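You operate a simulated robot arm through the tools that you are given. There is no shell and no other tool.

You are at the controls of a simulated robot arm. One attempt, no reset.

JOB
Run about 500 ml hot into the jug, tip it into the soapy bowl, soak the green cloth clean.
Fine: set the tap to hot first, shut it after; jug back under the spout; the cloth stays in the bowl; leave the purple cloth. Set down upright: clear jug.
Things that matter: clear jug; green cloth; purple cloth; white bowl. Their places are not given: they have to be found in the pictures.

Only the result counts: the job must be done as asked and must still hold three seconds after the hand-in. Knocking over, shifting, dropping, spilling or breaking anything else fails it. Flat cloth is picked up by pressing the open fingertips on it (5 to 10 N) and closing them slowly along it; thin cloth reads only 2 to 8 mm in the jaws.

ROBOT AND FRAMES
A 6-joint arm with a two-finger parallel gripper, fixed in place. Base frame: the origin is on the floor under the middle of its stand, x ahead of it, y to its left, z up; the work surface is at about z = 0.92. Lengths are in m, angles in degrees, forces in N, time in s.
With the tool pointing down near the work surface it reaches from about 0.36 to 0.82 m from the base axis. Its first joint turns from -166.0 to 166.0 degrees. Payload 3.91 kg.
Tool frame: the origin (TCP) lies between the finger pads and is the grasp point; the fingertips stand 0.03 m ahead of it; z points along the fingers, y is the line along which they close. Largest opening 0.11 m; finger width 0.02, thickness 0.01; the body of the gripper, 0.048 by 0.112 m, starts 0.055 m behind the TCP.
Orientation is that of the tool frame in the base frame, as a unit quaternion [x, y, z, w]. With the fingers straight down and closing along the base's y, the tool's x points along the base's -x, its y along +y and its z along -z.

CONTROLS
- The arm moves only by the tool apply_moves. Its argument "deltas" is a list of rows, each an object (a shift or turn left out is 0, a gripper value left out holds the last) with "translation": the shift along the tool's x, y, z in units of 250 mm (1.0 is 250 mm), a list of three; "delta_rot": the turn, a rotation vector about the tool's x, y, z in units of 120 degrees (1.0 is 120 degrees), a list of three; "gripper": the opening, from 0 (shut) to 1 (fully open). In form: [{"translation": [x, y, z], "delta_rot": [wx, wy, wz], "gripper": gripper}, ...]. A call has 1 to 20 rows; each row is the pose to reach, as a shift and turn from the pose commanded when the call began, along the tool's axes at that moment. A call with a number of a shift or a turn outside -1 to 1 is refused whole. Rows are played at 5 a second. More than 0.05 m and 8.6 degrees between two rows, or a gripper value outside its range, and nothing of the call is played. A pose out of reach is approached as far as the arm can. The call stops where the force on the tool passes 40 N (or 10 N more than at its start, if that is more) or the arm is blocked; 0.2 s more then pass. The fingers move at their own pace (about 0.045 m/s each) and stop on an object; they squeeze with about 22 N. The grip force told is the motor's: it shows also when the fingers shut on nothing. Time passes only in rows, and 0.2 s behind the last, so rows that repeat a pose let the fingers close. It gives the time, the measured TCP pose, the force on the tool (base axes), the opening and the grip force at its end, in the units of the frame above (readings bear some noise), with the torque about the TCP (base axes, N m) and any sound that the robot's microphone picked up.
- Cameras (640 x 400 px; columns grow to the right, rows downward): "scene" is fixed at [0.2189, 0.4982, 1.7681]; the picture's right is [-0.73, -0.68, 0.00], its down [-0.61, 0.66, -0.45] and it looks along [0.30, -0.33, -0.89] (base axes); focal length 281 px, centre (320, 200). "wrist" rides on the gripper at [0.077, 0.007, -0.115] in the tool frame; the picture's right is [-0.09, 1.00, 0.00], its down [-0.80, -0.07, -0.59] and it looks along [-0.59, -0.05, 0.80] (tool axes); focal length 270 px, centre (320, 200).
- grab_frame(camera): a new picture of that camera. No time passes.
- lift_body(by): slides the trunk up (or, below 0, down) by that many m; the arm rides with it, the base frame stays. It gives what a move gives, with no picture.
- probe_pixels(camera, pixels): for up to 12 pixels [column, row] of the newest picture of that camera ("zoom" is the newest enlarged one), the place [x, y, z] in the base frame of the surface seen there, good to about 0.002 m. No time passes.
- close_up(camera, box): a new picture of the part [left, top, right, bottom] of that camera's present view, enlarged. No time passes.
- finish_job(): hands the job in; it is judged then, once.

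Leave the gripper open and the arm clear of the work at the hand-in unless told otherwise.

The tools are called after ">>>" by a JSON object that holds its "method" and its "body". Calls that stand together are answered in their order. apply_moves: Moves the arm, as the interface text tells. Its arguments: {"type":"object","properties":{"deltas":{"type":"array"}},"required":["deltas"]} The other tools are called the same way: lift_body (by) moves the trunk up or down; grab_frame (camera) takes a picture; probe_pixels (camera, pixels) gives the place of the surface under pixels of a picture; close_up (camera, box) takes an enlarged picture of a part of a camera's view; finish_job () hands the job in.

At the start:

```text
time_s: 0.0
ee_pos: [0.3847, 0.1898, 1.433]
orientation: [0.001, 1.0, 0.0, 0.0]
force: [-1.1, 0.2, 0.3]
wrist_torque: [0.03, 0.03, -0.02]
finger_gap: 0.1101
gripper_force: 0.0
trunk travel left (down, up): [-0.55, 0.06]
```

scene: 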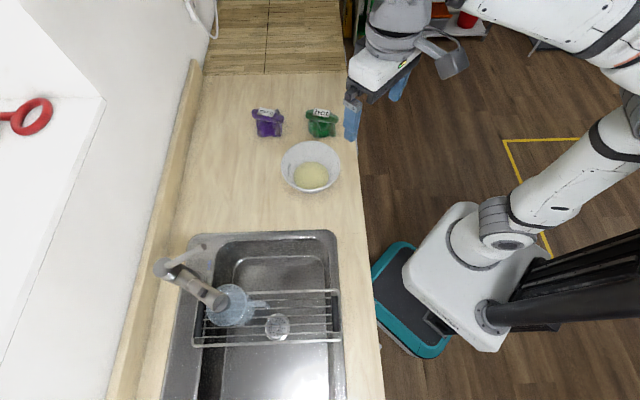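
wrist: 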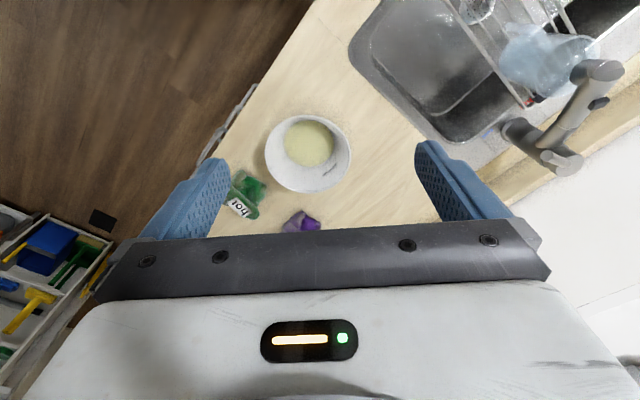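

I see a counter with a sink, a tap at about (190,285), a clear jug under the spout at (230,305), a glass at (277,326), a bowl at (310,167), a purple cloth at (267,122) and a green one at (321,122). I'll enlarge these areas before moving anything.

>>> {"method": "close_up", "body": {"camera": "scene", "box": [140, 220, 360, 360]}}

>>> {"method": "close_up", "body": {"camera": "scene", "box": [230, 80, 380, 210]}}

>>> {"method": "close_up", "body": {"camera": "wrist", "box": [340, 0, 640, 190]}}

>>> {"method": "close_up", "body": {"camera": "wrist", "box": [200, 90, 380, 240]}}

```text
2.86 times, centred on (250, 290) of scene
```

zoom: 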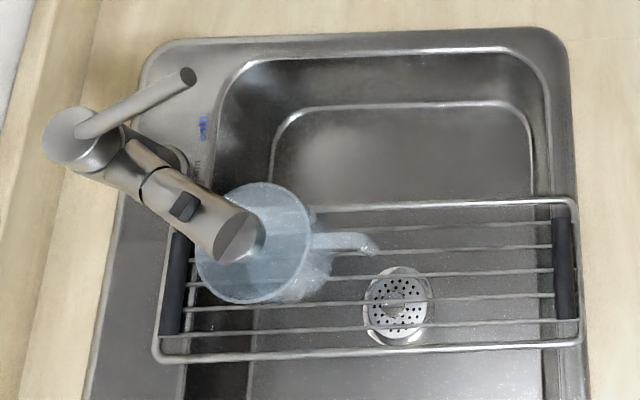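

```text
3.08 times, centred on (305, 145) of scene
```

zoom: 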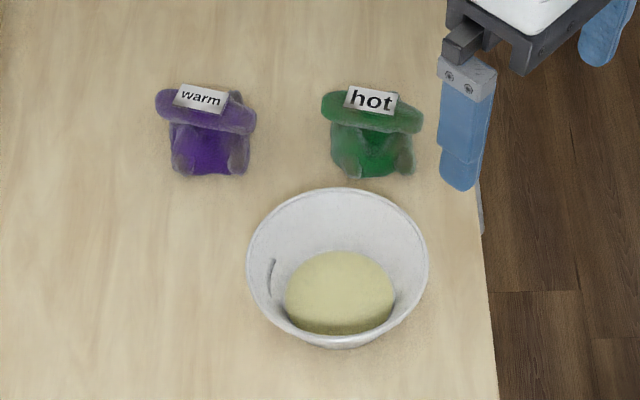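

```text
2.11 times, centred on (490, 95) of wrist
```

zoom: 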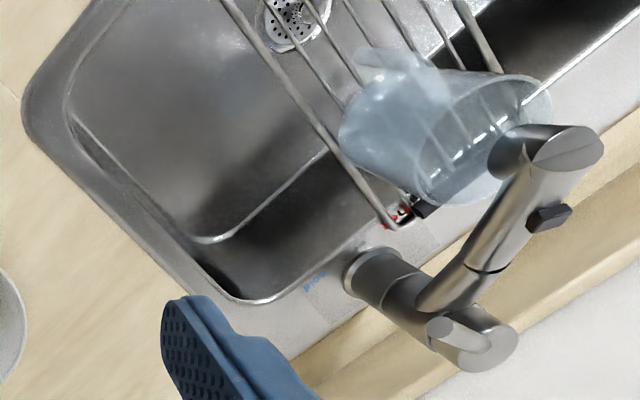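

```text
2.67 times, centred on (290, 165) of wrist
```

zoom: 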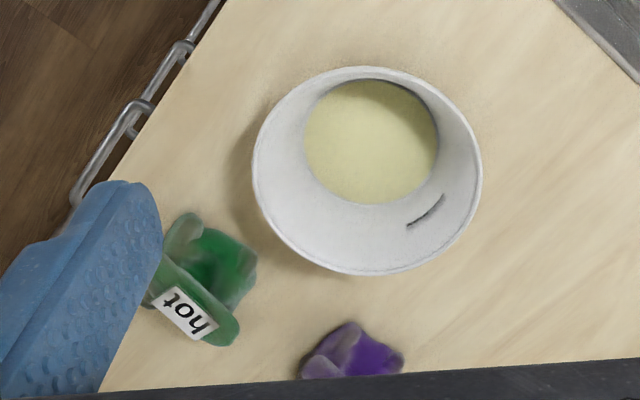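

The tap is a mixer: a lever on top, blue "COLD" on one side and red "HOT" on the other. The bowl has a dark fill mark on its inner wall and the green cloth is labelled "hot". Next I probe the tap, jug, bowl and cloths, starting with the scene picture.

>>> {"method": "grab_frame", "body": {"camera": "scene"}}

>>> {"method": "probe_pixels", "body": {"camera": "scene", "pixels": [[310, 178], [283, 170], [340, 170], [310, 144], [310, 192], [265, 114], [267, 130], [321, 114], [321, 131], [240, 200], [160, 265], [205, 247]]}}

>>> {"method": "close_up", "body": {"camera": "scene", "box": [145, 230, 285, 330]}}

```text
taken
```

scene: 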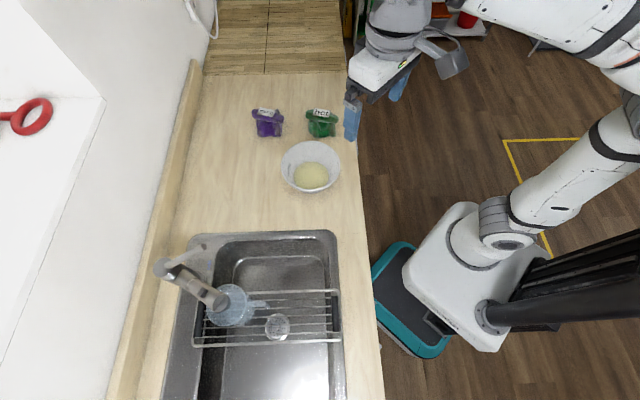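

```text
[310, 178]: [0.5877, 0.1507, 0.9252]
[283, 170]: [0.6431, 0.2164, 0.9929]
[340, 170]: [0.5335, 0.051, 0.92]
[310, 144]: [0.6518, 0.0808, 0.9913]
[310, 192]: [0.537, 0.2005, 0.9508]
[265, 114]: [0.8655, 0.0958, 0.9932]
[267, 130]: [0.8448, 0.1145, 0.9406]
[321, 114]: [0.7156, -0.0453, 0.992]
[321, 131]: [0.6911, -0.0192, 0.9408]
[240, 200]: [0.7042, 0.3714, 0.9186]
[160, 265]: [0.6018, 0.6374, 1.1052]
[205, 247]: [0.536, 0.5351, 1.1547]
```

```text
4.00 times, centred on (215, 280) of scene
```

zoom: 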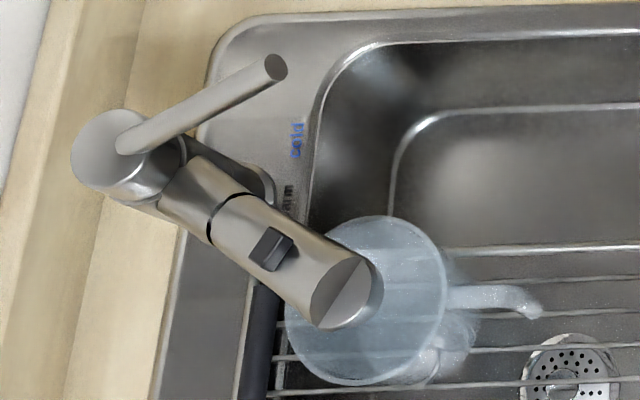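

Labels "COLD", "warm" and presumably "HOT" sit around the tap's foot, so the lever's azimuth sets the temperature. I'll probe the lever, body, spout and jug in the enlarged picture.

>>> {"method": "probe_pixels", "body": {"camera": "zoom", "pixels": [[275, 65], [240, 90], [200, 115], [150, 135], [125, 140], [85, 155], [190, 195], [230, 225], [273, 250], [320, 265], [340, 295], [370, 290]]}}

>>> {"method": "probe_pixels", "body": {"camera": "zoom", "pixels": [[297, 140], [288, 197], [180, 145], [262, 185], [390, 217], [440, 250], [360, 382], [290, 310], [440, 320], [530, 300], [480, 292], [400, 340]]}}

>>> {"method": "close_up", "body": {"camera": "wrist", "box": [480, 0, 640, 190]}}

```text
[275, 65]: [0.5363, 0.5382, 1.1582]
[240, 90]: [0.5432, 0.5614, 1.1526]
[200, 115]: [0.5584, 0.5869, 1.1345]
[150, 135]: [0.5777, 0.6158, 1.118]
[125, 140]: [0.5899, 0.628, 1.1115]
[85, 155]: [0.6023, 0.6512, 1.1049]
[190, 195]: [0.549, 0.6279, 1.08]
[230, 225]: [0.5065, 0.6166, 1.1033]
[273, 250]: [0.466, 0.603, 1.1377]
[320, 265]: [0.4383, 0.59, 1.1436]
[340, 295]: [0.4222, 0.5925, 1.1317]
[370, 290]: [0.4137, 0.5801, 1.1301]
```

```text
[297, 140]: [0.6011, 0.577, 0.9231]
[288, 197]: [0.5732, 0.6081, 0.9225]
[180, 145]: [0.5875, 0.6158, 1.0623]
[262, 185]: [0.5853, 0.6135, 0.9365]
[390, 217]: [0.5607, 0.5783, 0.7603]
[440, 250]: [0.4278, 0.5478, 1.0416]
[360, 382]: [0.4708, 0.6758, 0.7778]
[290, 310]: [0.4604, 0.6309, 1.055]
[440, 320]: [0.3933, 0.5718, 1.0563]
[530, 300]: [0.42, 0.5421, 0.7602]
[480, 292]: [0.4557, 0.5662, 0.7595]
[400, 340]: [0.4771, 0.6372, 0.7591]
```

```text
2.11 times, centred on (560, 95) of wrist
```

zoom: 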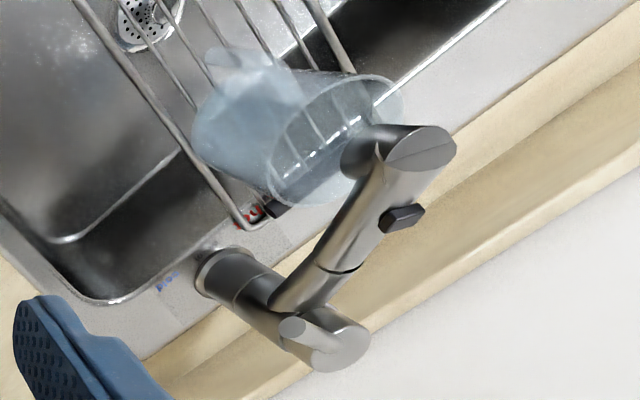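

Lever tip is at about (0.536, 0.537, 1.158), pointing near "warm". I need the exact tap axis and the "HOT" label, so I probe the same parts in this wrist enlargement.

>>> {"method": "probe_pixels", "body": {"camera": "zoom", "pixels": [[250, 215], [165, 285], [215, 270], [255, 285], [290, 300], [345, 340], [300, 330], [325, 330], [290, 325], [365, 335], [320, 365], [235, 260]]}}

>>> {"method": "probe_pixels", "body": {"camera": "zoom", "pixels": [[320, 270], [370, 200], [400, 218], [430, 145], [360, 150], [230, 60], [210, 130], [290, 205], [390, 75], [340, 205], [270, 130], [310, 120]]}}

```text
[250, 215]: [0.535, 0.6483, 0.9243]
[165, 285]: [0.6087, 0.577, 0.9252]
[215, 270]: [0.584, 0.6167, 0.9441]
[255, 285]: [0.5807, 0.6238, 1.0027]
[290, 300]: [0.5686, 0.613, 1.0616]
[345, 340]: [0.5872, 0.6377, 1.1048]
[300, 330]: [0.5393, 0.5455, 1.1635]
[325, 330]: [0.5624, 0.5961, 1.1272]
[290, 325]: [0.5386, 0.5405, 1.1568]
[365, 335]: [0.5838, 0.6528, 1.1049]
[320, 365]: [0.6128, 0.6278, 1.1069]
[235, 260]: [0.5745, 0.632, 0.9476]
```

```text
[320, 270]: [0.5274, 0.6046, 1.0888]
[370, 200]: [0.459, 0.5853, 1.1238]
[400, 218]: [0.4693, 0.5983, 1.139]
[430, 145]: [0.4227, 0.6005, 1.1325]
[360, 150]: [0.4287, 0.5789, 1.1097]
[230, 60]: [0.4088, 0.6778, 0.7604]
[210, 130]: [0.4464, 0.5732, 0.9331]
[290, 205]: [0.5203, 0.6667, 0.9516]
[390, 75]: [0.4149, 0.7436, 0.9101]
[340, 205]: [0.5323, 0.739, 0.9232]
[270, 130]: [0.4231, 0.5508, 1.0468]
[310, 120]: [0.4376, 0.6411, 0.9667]
```

The tap axis comes out near (0.599, 0.640). Labels: COLD at azimuth about -85°, warm about -136°, HOT about 173°. The lever points to about -121°, between warm and cold, so it must turn roughly 60° clockwise seen from above. I'll go over with the hand turned to match the lever and look closer, first half of the move.

>>> {"method": "apply_moves", "body": {"deltas": [{"translation": [-0.04, 0.1, 0], "delta_rot": [0, 0, -0.06]}, {"translation": [-0.08, 0.2, 0], "delta_rot": [0, 0, -0.12]}, {"translation": [-0.12, 0.3, 0], "delta_rot": [0, 0, -0.18]}, {"translation": [-0.16, 0.4, 0], "delta_rot": [0, 0, -0.24]}, {"translation": [-0.2, 0.5, 0], "delta_rot": [0, 0, -0.3]}, {"translation": [-0.24, 0.6, 0], "delta_rot": [0, 0, -0.36]}, {"translation": [-0.28, 0.7, 0], "delta_rot": [0, 0, -0.42]}, {"translation": [-0.32, 0.8, 0], "delta_rot": [0, 0, -0.48]}, {"translation": [-0.36, 0.9, 0], "delta_rot": [0, 0, -0.4917]}, {"translation": [-0.36, 0.9, 0], "delta_rot": [0, 0, -0.4917]}]}}

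>>> {"method": "grab_frame", "body": {"camera": "wrist"}}

>>> {"method": "grab_frame", "body": {"camera": "scene"}}

```text
time_s: 2.2
ee_pos: [0.4671, 0.4085, 1.4197]
orientation: [-0.492, 0.87, 0.0, 0.001]
force: [0.7, 0.4, -0.1]
wrist_torque: [0.06, -0.03, 0.0]
finger_gap: 0.1102
gripper_force: 0.1
out of reach, approached as far as the arm can: row 9, 10
trunk travel left (down, up): [-0.55, 0.06]
```

```text
taken
```

wrist: 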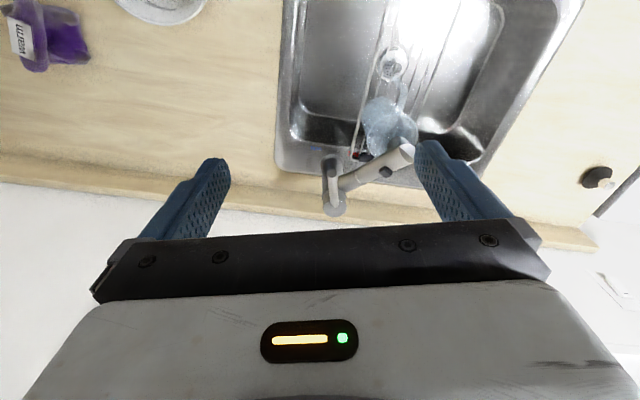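

```text
taken
```

scene: 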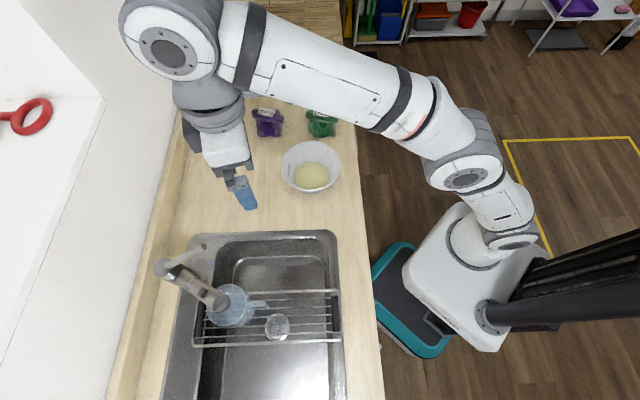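

I'm at (0.467, 0.409, 1.42), and the arm ran out of reach at this height. The tap shows at (335,190) and the jug at (387,125). Zooming on both here.

>>> {"method": "close_up", "body": {"camera": "wrist", "box": [280, 20, 480, 220]}}

>>> {"method": "probe_pixels", "body": {"camera": "zoom", "pixels": [[150, 400], [200, 440], [215, 560], [170, 520], [180, 555], [330, 420], [400, 400], [300, 340], [350, 260], [380, 210], [260, 430], [160, 450]]}}

```text
2.00 times, centred on (380, 120) of wrist
```

zoom: 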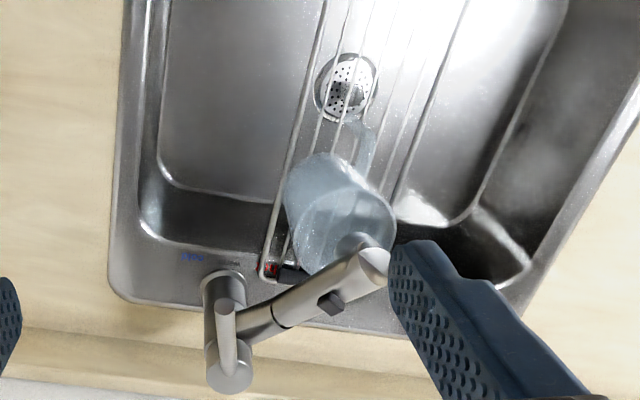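

```text
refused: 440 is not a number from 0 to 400
```

>>> {"method": "probe_pixels", "body": {"camera": "zoom", "pixels": [[228, 315], [232, 340], [236, 362], [222, 375], [208, 300], [225, 278], [240, 285], [270, 320], [330, 303], [375, 262], [365, 270], [350, 262]]}}

>>> {"method": "close_up", "body": {"camera": "wrist", "box": [340, 60, 440, 170]}}

```text
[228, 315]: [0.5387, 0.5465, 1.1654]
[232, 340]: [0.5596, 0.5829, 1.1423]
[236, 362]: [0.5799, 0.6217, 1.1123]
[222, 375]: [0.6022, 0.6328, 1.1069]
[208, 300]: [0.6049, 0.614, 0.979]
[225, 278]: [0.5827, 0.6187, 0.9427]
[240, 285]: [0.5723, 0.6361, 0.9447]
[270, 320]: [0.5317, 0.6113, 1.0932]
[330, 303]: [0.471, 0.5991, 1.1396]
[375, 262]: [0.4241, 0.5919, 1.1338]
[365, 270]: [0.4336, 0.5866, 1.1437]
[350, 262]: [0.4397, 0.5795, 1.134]
```

```text
3.64 times, centred on (390, 115) of wrist
```

zoom: 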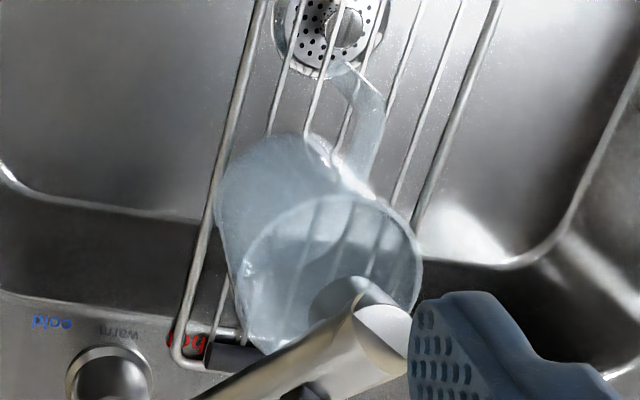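

The jug's handle points toward the robot and its lip toward the tap side. I'll probe the handle and rim here, bearing in mind clear plastic may read through.

>>> {"method": "probe_pixels", "body": {"camera": "zoom", "pixels": [[345, 70], [375, 95], [370, 130], [360, 165], [320, 150], [300, 140], [250, 165], [225, 210], [240, 270], [415, 240], [400, 220], [330, 200]]}}

>>> {"method": "probe_pixels", "body": {"camera": "zoom", "pixels": [[50, 322], [118, 333], [190, 343], [265, 345], [380, 205], [340, 197], [290, 212], [418, 290], [280, 260], [330, 260], [175, 355], [230, 100]]}}

```text
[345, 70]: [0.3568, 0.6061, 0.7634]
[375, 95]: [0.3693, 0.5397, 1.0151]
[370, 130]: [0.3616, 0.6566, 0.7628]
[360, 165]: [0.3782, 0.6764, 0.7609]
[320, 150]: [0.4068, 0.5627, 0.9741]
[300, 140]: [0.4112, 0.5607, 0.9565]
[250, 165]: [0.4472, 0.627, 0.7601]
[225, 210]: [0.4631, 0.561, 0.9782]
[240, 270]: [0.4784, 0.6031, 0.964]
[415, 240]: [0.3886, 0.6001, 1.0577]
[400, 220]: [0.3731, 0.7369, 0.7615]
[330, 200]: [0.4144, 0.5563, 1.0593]
```

```text
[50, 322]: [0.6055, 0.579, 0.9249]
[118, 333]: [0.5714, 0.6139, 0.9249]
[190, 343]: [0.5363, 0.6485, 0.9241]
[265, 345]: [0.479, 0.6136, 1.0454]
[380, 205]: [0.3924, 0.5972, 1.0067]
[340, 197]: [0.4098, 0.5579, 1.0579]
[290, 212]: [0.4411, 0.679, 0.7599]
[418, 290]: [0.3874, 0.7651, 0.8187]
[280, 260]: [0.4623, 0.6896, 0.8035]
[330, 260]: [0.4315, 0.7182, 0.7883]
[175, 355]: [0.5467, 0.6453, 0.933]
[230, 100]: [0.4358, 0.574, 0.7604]
```

The labels are in a row: cold (0.606,0.579), warm (0.571,0.614), hot (0.536,0.649). Jug rim is at z about 1.058, centred near (0.433,0.597), radius about 0.045, with the handle toward the robot. My plan is to shut the fingers, tilt the tool outward for reach, and push the lever round to hot from its cold side. First I go above the lever's cold side.

>>> {"method": "apply_moves", "body": {"deltas": [{"translation": [-0.03, -0.01, 0.1], "delta_rot": [0, -0.04, 0], "gripper": 0}, {"translation": [-0.08, -0.02, 0.2], "delta_rot": [0, -0.08, 0], "gripper": 0}, {"translation": [-0.15, -0.03, 0.3], "delta_rot": [0, -0.12, 0], "gripper": 0}, {"translation": [-0.22, -0.045, 0.4], "delta_rot": [0, -0.16, 0], "gripper": 0}, {"translation": [-0.3, -0.06, 0.5], "delta_rot": [0, -0.2, 0], "gripper": 0}, {"translation": [-0.4, -0.08, 0.58], "delta_rot": [0, -0.24, 0], "gripper": 0}, {"translation": [-0.5, -0.096, 0.652], "delta_rot": [0, -0.25, 0], "gripper": 0}, {"translation": [-0.5, -0.096, 0.652], "delta_rot": [0, -0.25, 0], "gripper": 0}]}}

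>>> {"method": "grab_frame", "body": {"camera": "wrist"}}

>>> {"method": "grab_frame", "body": {"camera": "scene"}}

```text
time_s: 4.0
ee_pos: [0.5529, 0.5039, 1.2568]
orientation: [-0.476, 0.84, 0.128, 0.226]
force: [0.0, 0.4, 0.0]
wrist_torque: [-0.01, 0.01, 0.01]
finger_gap: 0.0
gripper_force: 22.0
trunk travel left (down, up): [-0.55, 0.06]
```

```text
taken
```

wrist: 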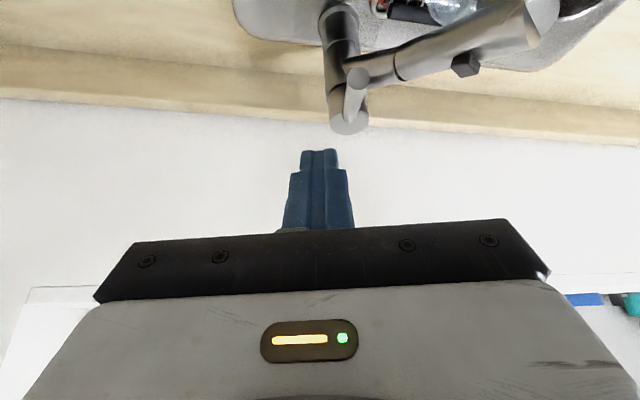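

```text
taken
```

scene: 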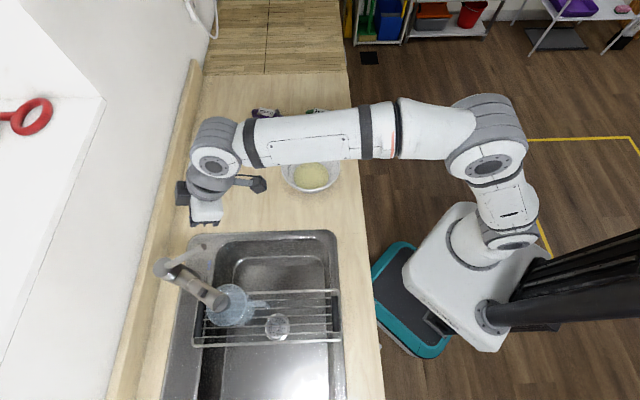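

The hand is at (0.553,0.504,1.257) with fingers shut, tilted 30° outward. The lever shows in the wrist view at about (357,78) to (348,120). I'll zoom and probe it from this angle.

>>> {"method": "close_up", "body": {"camera": "wrist", "box": [300, 0, 500, 140]}}

>>> {"method": "probe_pixels", "body": {"camera": "wrist", "pixels": [[357, 76], [355, 90], [353, 103], [350, 122], [340, 125], [362, 124], [348, 132], [345, 30], [400, 65], [440, 45], [520, 25], [465, 64]]}}

```text
2.86 times, centred on (400, 70) of wrist
```

zoom: 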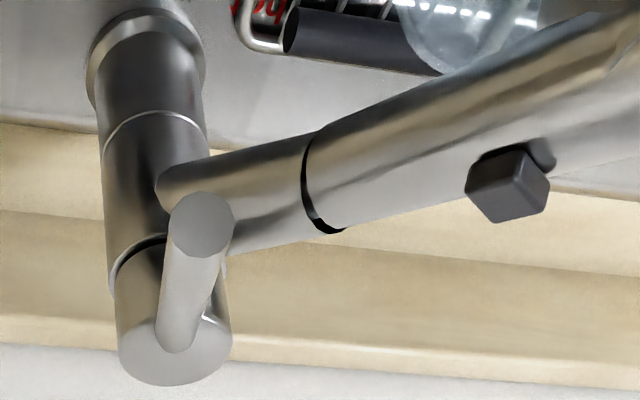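

```text
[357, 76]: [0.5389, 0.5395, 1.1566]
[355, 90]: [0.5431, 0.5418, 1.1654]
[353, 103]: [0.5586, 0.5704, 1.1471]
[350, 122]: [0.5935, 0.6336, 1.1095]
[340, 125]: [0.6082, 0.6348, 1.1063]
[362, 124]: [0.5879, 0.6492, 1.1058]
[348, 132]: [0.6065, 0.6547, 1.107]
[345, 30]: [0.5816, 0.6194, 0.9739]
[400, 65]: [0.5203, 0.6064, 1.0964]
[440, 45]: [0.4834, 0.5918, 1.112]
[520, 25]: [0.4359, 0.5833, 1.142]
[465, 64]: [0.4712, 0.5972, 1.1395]
```

The lever end is at (0.539,0.540,1.157), a rod of about 9 mm radius, rising 28° from the cap axis at about (0.599,0.641). Spout top below it is near z 1.105, so the stick of shut fingers must stay above about 1.12. I go down beside the lever's cold side with about 1.5 cm clearance.

>>> {"method": "apply_moves", "body": {"deltas": [{"translation": [-0.065, -0.009, 0.038], "gripper": 0}, {"translation": [-0.13, -0.017, 0.075], "gripper": 0}, {"translation": [-0.078, -0.017, 0.165], "gripper": 0}, {"translation": [-0.026, -0.017, 0.255], "gripper": 0}, {"translation": [0.026, -0.017, 0.345], "gripper": 0}, {"translation": [0.078, -0.017, 0.435], "gripper": 0}, {"translation": [0.078, -0.017, 0.435], "gripper": 0}]}}

>>> {"method": "grab_frame", "body": {"camera": "wrist"}}

>>> {"method": "close_up", "body": {"camera": "scene", "box": [140, 180, 300, 330]}}

```text
time_s: 5.6
ee_pos: [0.5754, 0.5333, 1.1533]
orientation: [-0.475, 0.841, 0.127, 0.225]
force: [0.1, 0.1, -0.2]
wrist_torque: [0.0, -0.05, 0.04]
finger_gap: 0.0
gripper_force: 21.7
trunk travel left (down, up): [-0.55, 0.06]
```

```text
taken
```

wrist: 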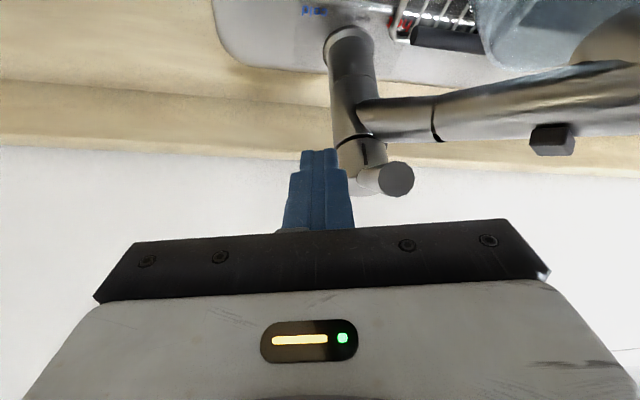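

```text
2.67 times, centred on (220, 255) of scene
```

zoom: 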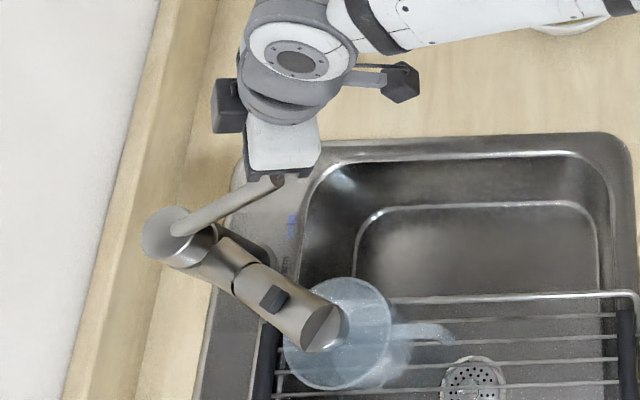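

In place at (0.575,0.533,1.153), with the fingers just left of the lever in the wrist view. I start pushing the lever round its arc toward warm, to about -140°, then check.

>>> {"method": "apply_moves", "body": {"deltas": [{"translation": [-0.001, 0.031, 0.001], "gripper": 0}, {"translation": [-0.002, 0.062, 0.002], "gripper": 0}, {"translation": [0.001, 0.095, 0.0], "gripper": 0}, {"translation": [0.004, 0.128, -0.002], "gripper": 0}, {"translation": [0.003, 0.163, -0.001], "gripper": 0}, {"translation": [0.001, 0.199, 0.0], "gripper": 0}]}}

>>> {"method": "close_up", "body": {"camera": "scene", "box": [140, 180, 300, 330]}}

>>> {"method": "grab_frame", "body": {"camera": "wrist"}}

```text
time_s: 7.0
ee_pos: [0.5321, 0.5588, 1.1532]
orientation: [-0.475, 0.841, 0.127, 0.225]
force: [2.2, 0.0, -0.6]
wrist_torque: [-0.01, -0.02, -0.04]
finger_gap: 0.0
gripper_force: 22.1
trunk travel left (down, up): [-0.55, 0.06]
```

```text
2.67 times, centred on (220, 255) of scene
```

zoom: 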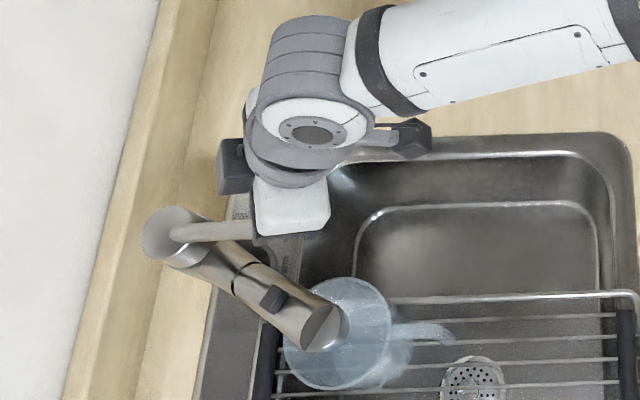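

```text
taken
```

wrist: 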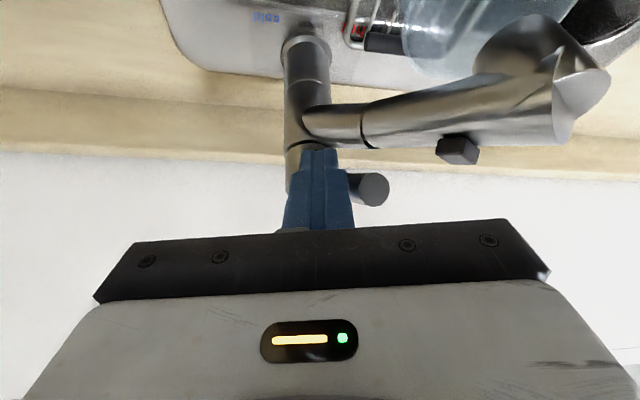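

The lever follows with only 2 N. I continue the arc to about -180°, passing over the spout with the fingertips at z about 1.127.

>>> {"method": "apply_moves", "body": {"deltas": [{"translation": [-0.007, 0.035, 0.004], "gripper": 0}, {"translation": [-0.014, 0.069, 0.008], "gripper": 0}, {"translation": [-0.026, 0.102, 0.015], "gripper": 0}, {"translation": [-0.038, 0.134, 0.022], "gripper": 0}, {"translation": [-0.055, 0.165, 0.032], "gripper": 0}, {"translation": [-0.072, 0.194, 0.042], "gripper": 0}, {"translation": [-0.093, 0.22, 0.054], "gripper": 0}, {"translation": [-0.114, 0.245, 0.066], "gripper": 0}]}}

>>> {"method": "close_up", "body": {"camera": "scene", "box": [140, 180, 300, 330]}}

>>> {"method": "grab_frame", "body": {"camera": "wrist"}}

```text
time_s: 8.8
ee_pos: [0.4995, 0.6067, 1.1531]
orientation: [-0.473, 0.843, 0.123, 0.223]
force: [-4.3, -27.2, 2.9]
wrist_torque: [-0.23, 0.04, 0.06]
finger_gap: 0.0
gripper_force: 21.9
trunk travel left (down, up): [-0.55, 0.06]
stopped in row 8: the force on the tool passed its limit at 44 N (the readings are from after the stop); the commanded pose is now the measured one
```

```text
2.67 times, centred on (220, 255) of scene
```

zoom: 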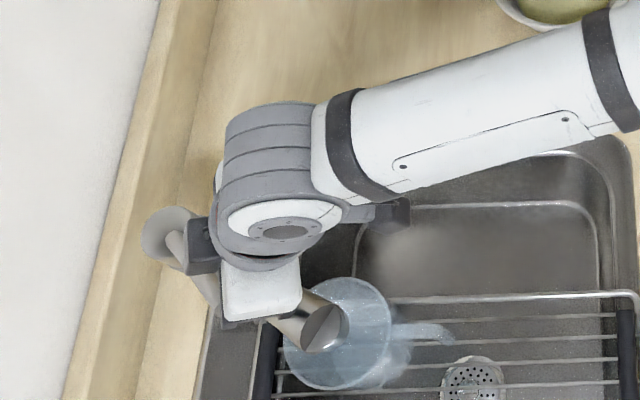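

```text
taken
```

wrist: 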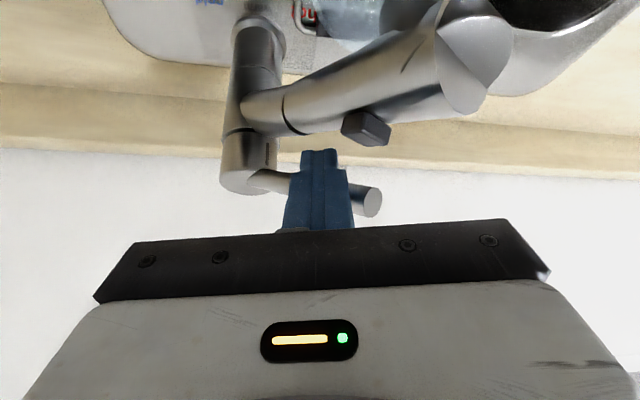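

At about -173° the lever met a firm stop (44 N, almost purely sideways), so it is against the hot end; the spout didn't move. I back off and rise to look at the lever and listen for flow.

>>> {"method": "apply_moves", "body": {"deltas": [{"translation": [0.041, -0.037, -0.024], "gripper": 0}, {"translation": [0.082, -0.075, -0.048], "gripper": 0}, {"translation": [0.002, -0.075, -0.186], "gripper": 0}, {"translation": [-0.078, -0.075, -0.324], "gripper": 0}, {"translation": [-0.158, -0.075, -0.462], "gripper": 0}, {"translation": [-0.158, -0.075, -0.462], "gripper": 0.45}]}}

>>> {"method": "grab_frame", "body": {"camera": "wrist"}}

>>> {"method": "close_up", "body": {"camera": "scene", "box": [140, 220, 300, 330]}}

```text
time_s: 10.2
ee_pos: [0.5048, 0.5825, 1.272]
orientation: [-0.474, 0.843, 0.123, 0.223]
force: [0.9, -1.0, 0.7]
wrist_torque: [-0.01, -0.01, 0.01]
finger_gap: 0.0327
gripper_force: 0.1
trunk travel left (down, up): [-0.55, 0.06]
```

```text
taken
```

wrist: 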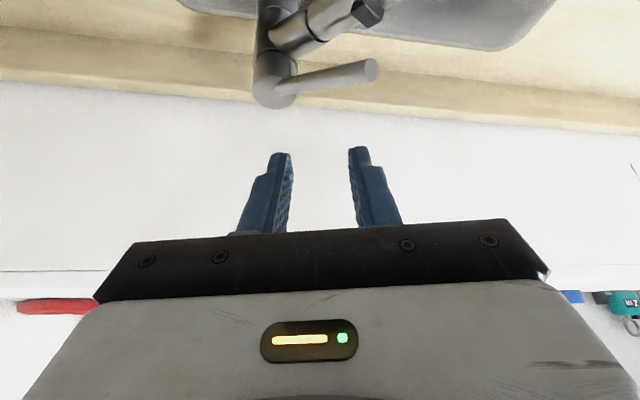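

```text
3.64 times, centred on (220, 275) of scene
```

zoom: 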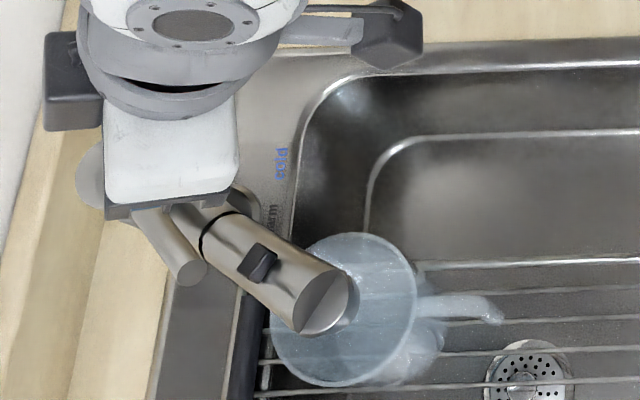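

Lever and spout are both visible now. Probing the lever's tip and ridge to get its new heading.

>>> {"method": "probe_pixels", "body": {"camera": "zoom", "pixels": [[190, 272], [182, 255], [170, 240], [155, 222], [145, 212], [262, 262], [230, 235], [320, 300], [190, 215], [200, 268], [180, 278], [300, 275]]}}

>>> {"method": "probe_pixels", "body": {"camera": "wrist", "pixels": [[371, 70], [355, 73], [335, 78], [310, 84], [285, 91], [275, 100], [262, 92], [283, 60], [300, 35], [330, 15], [370, 12], [368, 80]]}}

```text
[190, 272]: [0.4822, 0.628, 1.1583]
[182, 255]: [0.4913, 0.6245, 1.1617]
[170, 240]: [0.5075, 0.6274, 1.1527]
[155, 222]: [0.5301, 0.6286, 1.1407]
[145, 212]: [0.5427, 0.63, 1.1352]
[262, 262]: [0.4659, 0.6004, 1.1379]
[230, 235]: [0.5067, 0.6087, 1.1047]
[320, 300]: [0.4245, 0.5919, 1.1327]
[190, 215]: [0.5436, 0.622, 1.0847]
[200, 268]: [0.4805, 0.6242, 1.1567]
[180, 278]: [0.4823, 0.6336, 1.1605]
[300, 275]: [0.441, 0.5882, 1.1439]
```

```text
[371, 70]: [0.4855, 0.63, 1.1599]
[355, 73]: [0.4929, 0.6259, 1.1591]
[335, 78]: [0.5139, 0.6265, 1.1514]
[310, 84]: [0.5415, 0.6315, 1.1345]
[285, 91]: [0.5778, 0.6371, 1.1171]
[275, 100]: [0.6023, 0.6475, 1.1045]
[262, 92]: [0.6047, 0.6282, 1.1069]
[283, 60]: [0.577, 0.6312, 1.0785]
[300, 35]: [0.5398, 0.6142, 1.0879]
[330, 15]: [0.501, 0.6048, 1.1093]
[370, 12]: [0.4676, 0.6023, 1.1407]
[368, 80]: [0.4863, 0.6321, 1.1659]
```

The lever now points along about -174°, its end at (0.482,0.629,1.158). To lift it I'll grip it lengthwise: turn the tool to point along +x and 45° down, fingers closing across the lever. I move to a standby behind and above it with the fingers half open.

>>> {"method": "apply_moves", "body": {"deltas": [{"translation": [0.006, 0.036, 0.016], "delta_rot": [0.033, -0.015, 0.044], "gripper": 0.5}, {"translation": [0.012, 0.073, 0.032], "delta_rot": [0.066, -0.03, 0.088], "gripper": 0.5}, {"translation": [0.018, 0.11, 0.048], "delta_rot": [0.099, -0.045, 0.132], "gripper": 0.5}, {"translation": [0.024, 0.146, 0.064], "delta_rot": [0.132, -0.06, 0.176], "gripper": 0.5}, {"translation": [0.031, 0.182, 0.081], "delta_rot": [0.166, -0.074, 0.219], "gripper": 0.5}, {"translation": [0.037, 0.219, 0.097], "delta_rot": [0.199, -0.089, 0.263], "gripper": 0.5}, {"translation": [0.043, 0.256, 0.113], "delta_rot": [0.232, -0.104, 0.307], "gripper": 0.5}, {"translation": [0.049, 0.292, 0.129], "delta_rot": [0.265, -0.119, 0.351], "gripper": 0.5}, {"translation": [0.049, 0.292, 0.129], "delta_rot": [0.265, -0.119, 0.351], "gripper": 0.5}]}}

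>>> {"method": "grab_frame", "body": {"camera": "wrist"}}

>>> {"method": "grab_frame", "body": {"camera": "scene"}}

```text
time_s: 12.2
ee_pos: [0.4445, 0.6261, 1.2363]
orientation: [-0.048, 0.923, 0.02, 0.382]
force: [0.0, 0.2, 0.1]
wrist_torque: [0.0, 0.01, -0.01]
finger_gap: 0.0552
gripper_force: 0.1
trunk travel left (down, up): [-0.55, 0.06]
```

```text
taken
```

wrist: 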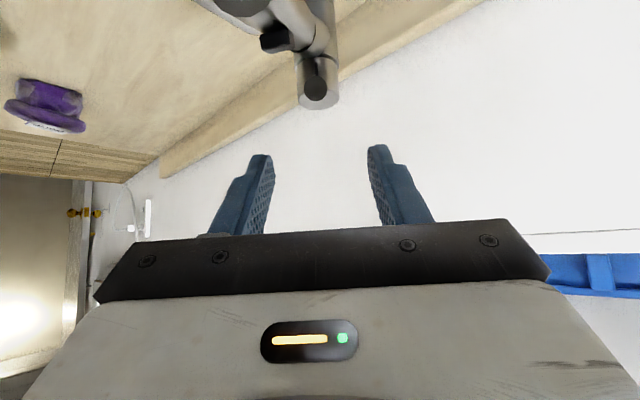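

```text
taken
```

scene: 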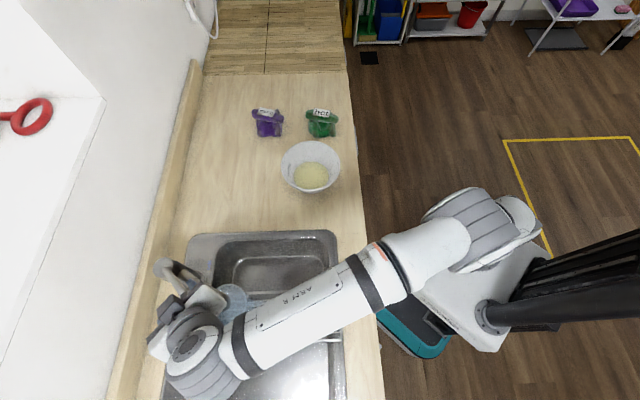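

The lever (316,80) sits centred between the finger lines. I move down so the fingers straddle it at (0.501,0.631,1.151), then close.

>>> {"method": "apply_moves", "body": {"deltas": [{"translation": [0.02, -0.001, 0.1], "gripper": 0.5}, {"translation": [0.04, -0.002, 0.2], "gripper": 0.5}, {"translation": [0.06, -0.003, 0.3], "gripper": 0.5}, {"translation": [0.07, -0.004, 0.355], "gripper": 0.5}, {"translation": [0.079, -0.004, 0.404], "gripper": 0.5}, {"translation": [0.079, -0.004, 0.404], "gripper": 0.5}]}}

>>> {"method": "grab_frame", "body": {"camera": "wrist"}}

>>> {"method": "close_up", "body": {"camera": "scene", "box": [120, 240, 300, 360]}}

```text
time_s: 13.6
ee_pos: [0.5016, 0.6314, 1.1513]
orientation: [-0.049, 0.922, 0.021, 0.383]
force: [-0.4, 0.0, 0.7]
wrist_torque: [0.0, 0.0, -0.02]
finger_gap: 0.0551
gripper_force: 0.0
trunk travel left (down, up): [-0.55, 0.06]
```

```text
taken
```

wrist: 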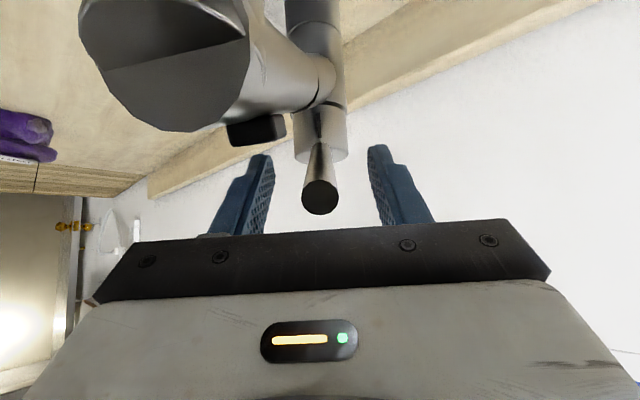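

```text
3.33 times, centred on (210, 300) of scene
```

zoom: 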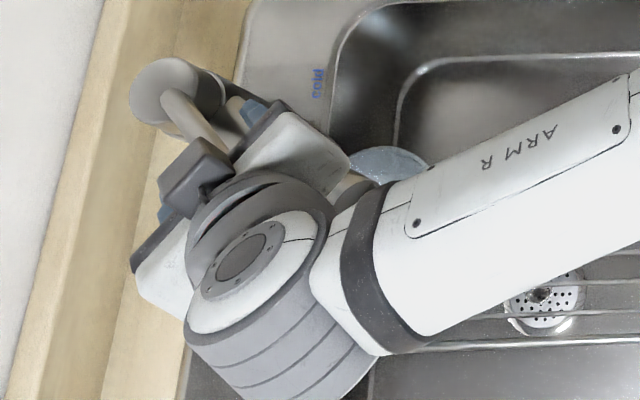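

The lever end (319,197) is between the fingers and nothing touches. I close slowly on it without moving.

>>> {"method": "apply_moves", "body": {"deltas": [{"gripper": 0.35}, {"gripper": 0.2}, {"gripper": 0.1}, {"gripper": 0}, {"gripper": 0}, {"gripper": 0}]}}

>>> {"method": "grab_frame", "body": {"camera": "wrist"}}

```text
time_s: 15.0
ee_pos: [0.5016, 0.6305, 1.152]
orientation: [-0.049, 0.923, 0.021, 0.381]
force: [0.4, -6.1, -2.2]
wrist_torque: [-0.36, 0.13, -0.59]
finger_gap: 0.0167
gripper_force: 45.3
trunk travel left (down, up): [-0.55, 0.06]
```

```text
taken
```

wrist: 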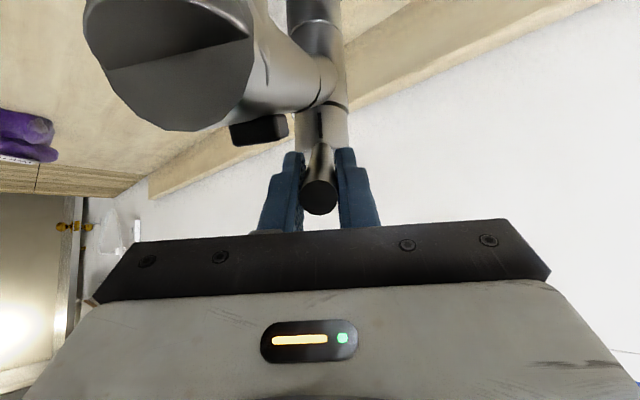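

Gripped firmly: gap 16.7 mm, the lever's thickness. Now I lift it along its arc by about 10°, pitching the tool with it, and listen for water.

>>> {"method": "apply_moves", "body": {"deltas": [{"translation": [-0.037, 0, -0.01], "delta_rot": [0, 0.042, 0], "gripper": 0}, {"translation": [-0.075, 0, -0.017], "delta_rot": [0, 0.083, 0], "gripper": 0}]}}

>>> {"method": "close_up", "body": {"camera": "scene", "box": [120, 240, 300, 360]}}

>>> {"method": "grab_frame", "body": {"camera": "wrist"}}

```text
time_s: 15.6
ee_pos: [0.5118, 0.6326, 1.1665]
orientation: [-0.05, 0.953, 0.014, 0.299]
force: [-3.2, -10.1, -8.2]
wrist_torque: [-0.61, 0.76, -0.81]
finger_gap: 0.0167
gripper_force: 44.5
trunk travel left (down, up): [-0.55, 0.06]
```

```text
3.33 times, centred on (210, 300) of scene
```

zoom: 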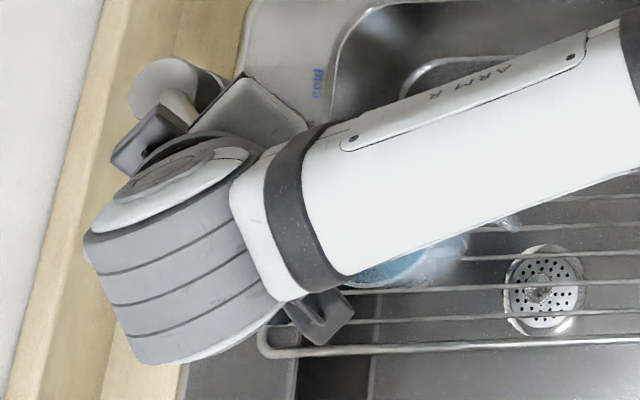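

```text
taken
```

wrist: 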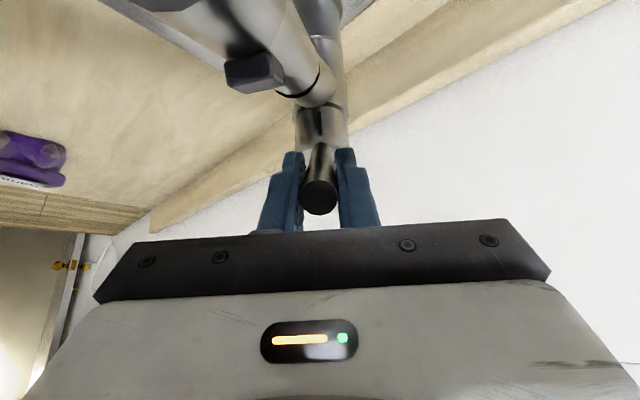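

The lever moved with the hand (force about 13 N, no slip). Beneath the forearm the jug shows a bluer patch near (235,315), so I zoom in there to see if water is running.

>>> {"method": "close_up", "body": {"camera": "scene", "box": [200, 285, 290, 345]}}

>>> {"method": "close_up", "body": {"camera": "wrist", "box": [80, 0, 320, 150]}}

```text
6.67 times, centred on (245, 315) of scene
```

zoom: 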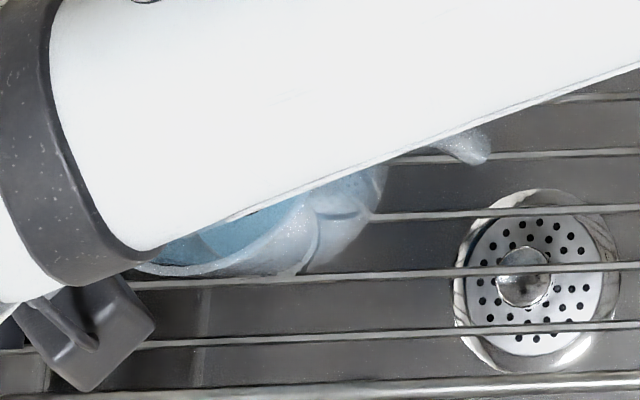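

```text
2.67 times, centred on (200, 75) of wrist
```

zoom: 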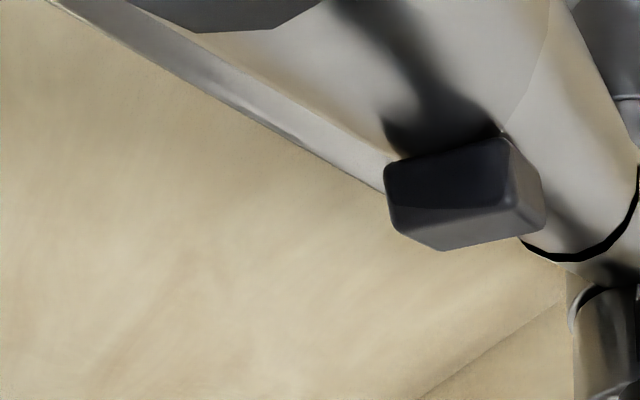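

The jug shows a blue water surface, so water is running. I'll re-zoom and probe the surface height there.

>>> {"method": "close_up", "body": {"camera": "scene", "box": [200, 285, 290, 345]}}

>>> {"method": "probe_pixels", "body": {"camera": "zoom", "pixels": [[240, 230], [210, 240], [180, 250], [270, 215], [160, 265], [200, 270], [280, 225], [300, 235], [230, 265], [350, 185], [370, 180], [470, 145]]}}

```text
6.67 times, centred on (245, 315) of scene
```

zoom: 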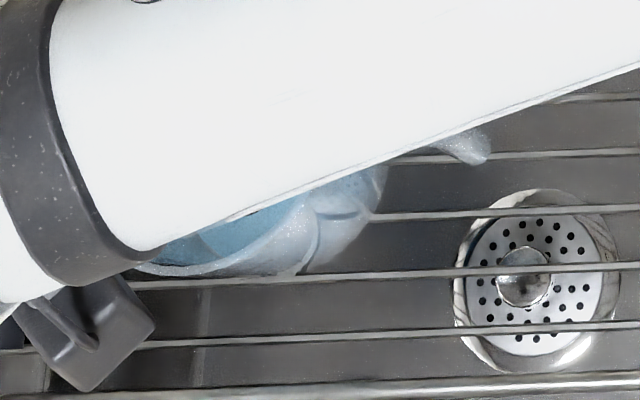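

```text
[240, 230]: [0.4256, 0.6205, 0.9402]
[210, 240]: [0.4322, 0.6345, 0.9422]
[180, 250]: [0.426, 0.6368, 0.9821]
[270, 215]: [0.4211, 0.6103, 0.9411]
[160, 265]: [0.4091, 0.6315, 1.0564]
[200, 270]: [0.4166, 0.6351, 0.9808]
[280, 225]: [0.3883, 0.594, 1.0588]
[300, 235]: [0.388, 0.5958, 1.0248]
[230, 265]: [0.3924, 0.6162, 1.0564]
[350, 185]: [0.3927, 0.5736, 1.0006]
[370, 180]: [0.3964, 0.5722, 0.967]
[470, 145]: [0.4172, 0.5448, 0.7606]
```

Probing shows the water surface at z about 0.941, just above the jug's floor, so I can read the level this way. I hold the lever still for about 1.6 s to get the flow rate.

>>> {"method": "apply_moves", "body": {"deltas": [{"gripper": 0}, {"gripper": 0}, {"gripper": 0}, {"gripper": 0}, {"gripper": 0}, {"gripper": 0}, {"gripper": 0}]}}

>>> {"method": "close_up", "body": {"camera": "scene", "box": [200, 285, 290, 345]}}

>>> {"method": "probe_pixels", "body": {"camera": "zoom", "pixels": [[240, 230], [210, 240], [180, 250], [270, 215], [225, 235], [195, 245], [255, 222], [285, 215], [300, 235], [170, 258], [240, 240], [260, 230]]}}

```text
time_s: 17.2
ee_pos: [0.5122, 0.6321, 1.1663]
orientation: [-0.051, 0.952, 0.017, 0.3]
force: [-4.0, -11.9, -14.6]
wrist_torque: [-0.91, 1.32, -1.01]
finger_gap: 0.0168
gripper_force: 45.0
trunk travel left (down, up): [-0.55, 0.06]
```

```text
6.67 times, centred on (245, 315) of scene
```

zoom: 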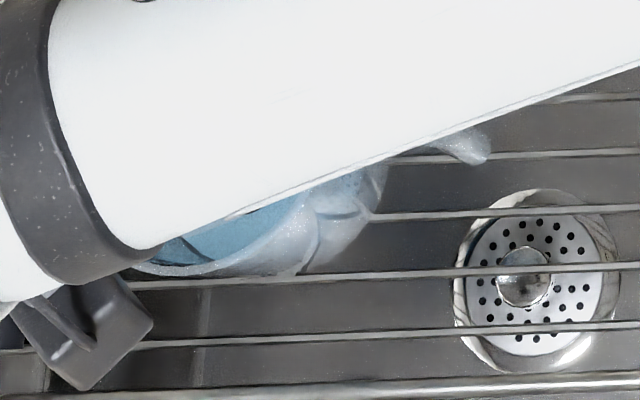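

```text
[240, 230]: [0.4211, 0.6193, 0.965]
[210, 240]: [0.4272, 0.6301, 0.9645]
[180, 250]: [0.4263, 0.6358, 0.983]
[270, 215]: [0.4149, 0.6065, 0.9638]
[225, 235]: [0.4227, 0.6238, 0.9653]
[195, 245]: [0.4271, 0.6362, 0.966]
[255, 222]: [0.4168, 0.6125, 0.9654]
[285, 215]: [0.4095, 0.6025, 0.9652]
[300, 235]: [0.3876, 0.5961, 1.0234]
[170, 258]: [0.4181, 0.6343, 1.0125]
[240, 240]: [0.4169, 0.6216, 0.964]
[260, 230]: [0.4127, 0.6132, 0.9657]
```

Level rose from 0.941 to 0.965 in 1.6 s, about 15 mm/s or roughly 80 ml/s. With inner radius about 41.5 mm, 500 ml stands around z 1.025. I hold 2.6 s more, then read again.

>>> {"method": "apply_moves", "body": {"deltas": [{"gripper": 0}, {"gripper": 0}, {"gripper": 0}, {"gripper": 0}, {"gripper": 0}, {"gripper": 0}, {"gripper": 0}, {"gripper": 0}, {"gripper": 0}, {"gripper": 0}, {"gripper": 0}, {"gripper": 0}]}}

>>> {"method": "close_up", "body": {"camera": "scene", "box": [200, 285, 290, 345]}}

>>> {"method": "probe_pixels", "body": {"camera": "zoom", "pixels": [[240, 230], [210, 240], [180, 250], [270, 215], [225, 235], [195, 245], [255, 222], [285, 215], [300, 235], [170, 258], [240, 240], [260, 230]]}}

```text
time_s: 19.8
ee_pos: [0.513, 0.6313, 1.1669]
orientation: [-0.049, 0.953, 0.016, 0.3]
force: [-0.5, -11.4, -9.5]
wrist_torque: [-0.9, 0.72, -0.96]
finger_gap: 0.0167
gripper_force: 44.5
trunk travel left (down, up): [-0.55, 0.06]
```

```text
6.67 times, centred on (245, 315) of scene
```

zoom: 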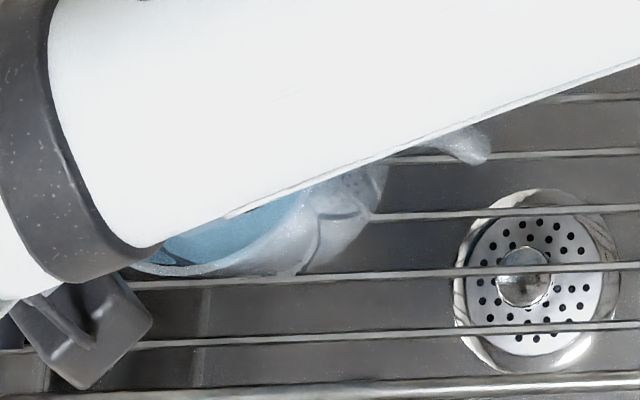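

```text
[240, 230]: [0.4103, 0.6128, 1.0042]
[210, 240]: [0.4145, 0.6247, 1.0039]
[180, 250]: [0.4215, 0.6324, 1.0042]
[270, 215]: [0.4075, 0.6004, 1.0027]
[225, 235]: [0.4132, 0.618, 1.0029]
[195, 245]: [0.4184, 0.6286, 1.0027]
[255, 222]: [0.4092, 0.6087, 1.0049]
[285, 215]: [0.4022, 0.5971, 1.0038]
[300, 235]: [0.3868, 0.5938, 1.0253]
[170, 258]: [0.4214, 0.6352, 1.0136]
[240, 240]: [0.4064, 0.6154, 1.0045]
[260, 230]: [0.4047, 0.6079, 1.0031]
```

Level is now 1.004, still rising 15 mm/s. I hold about 0.8 s more, then lower the lever back along its arc with a 3 mm overshoot to make sure it is shut. That should stop just under 500 ml, and I can top up if needed.

>>> {"method": "apply_moves", "body": {"deltas": [{"gripper": 0}, {"gripper": 0}, {"gripper": 0}, {"gripper": 0}, {"translation": [0.037, 0, 0.015], "delta_rot": [0, -0.042, 0], "gripper": 0}, {"translation": [0.071, 0, 0.03], "delta_rot": [0, -0.083, 0], "gripper": 0}, {"translation": [0.081, 0, 0.035], "delta_rot": [0, -0.09, 0], "gripper": 0}]}}

>>> {"method": "close_up", "body": {"camera": "scene", "box": [180, 280, 280, 340]}}

>>> {"method": "grab_frame", "body": {"camera": "wrist"}}

```text
time_s: 21.4
ee_pos: [0.5018, 0.6315, 1.1511]
orientation: [-0.048, 0.919, 0.022, 0.39]
force: [4.7, -6.4, 4.6]
wrist_torque: [-0.51, -0.58, -0.77]
finger_gap: 0.0169
gripper_force: 45.3
trunk travel left (down, up): [-0.55, 0.06]
```

```text
6.40 times, centred on (230, 310) of scene
```

zoom: 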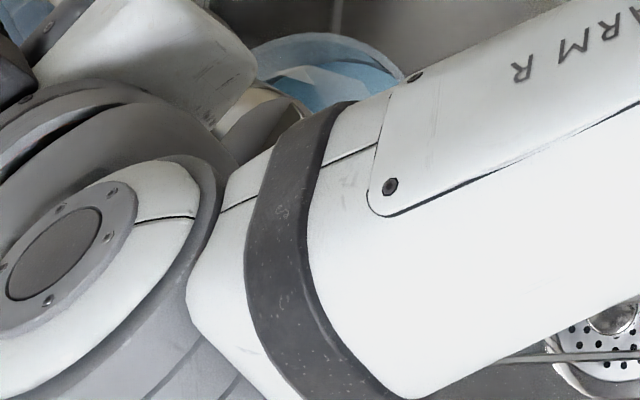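

```text
taken
```

wrist: 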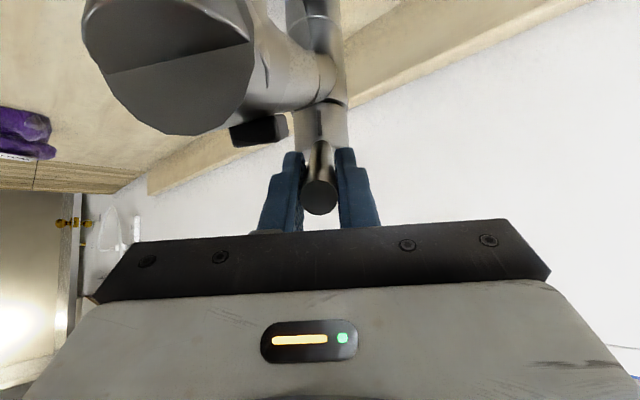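

The lever is back at its original height. I probe the water surface through the gap at about (335,85) in the enlargement.

>>> {"method": "close_up", "body": {"camera": "scene", "box": [180, 280, 280, 340]}}

>>> {"method": "probe_pixels", "body": {"camera": "zoom", "pixels": [[340, 90], [355, 80], [370, 85], [320, 92], [300, 75], [330, 60], [310, 40], [260, 50], [395, 75], [345, 98], [290, 60], [350, 55]]}}

```text
6.40 times, centred on (230, 310) of scene
```

zoom: 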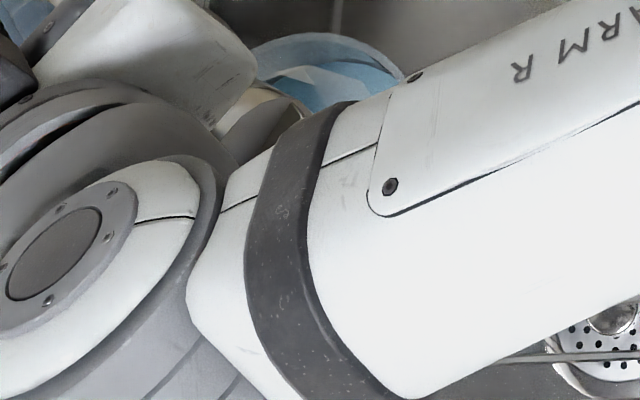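

```text
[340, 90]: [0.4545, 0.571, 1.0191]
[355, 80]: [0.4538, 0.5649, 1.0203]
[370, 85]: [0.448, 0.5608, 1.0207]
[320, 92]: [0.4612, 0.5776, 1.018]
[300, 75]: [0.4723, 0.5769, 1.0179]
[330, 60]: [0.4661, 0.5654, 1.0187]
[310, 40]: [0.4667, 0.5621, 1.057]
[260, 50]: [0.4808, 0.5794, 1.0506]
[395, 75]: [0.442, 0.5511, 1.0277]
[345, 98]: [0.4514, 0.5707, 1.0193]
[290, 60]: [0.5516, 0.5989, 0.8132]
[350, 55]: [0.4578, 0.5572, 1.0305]
```

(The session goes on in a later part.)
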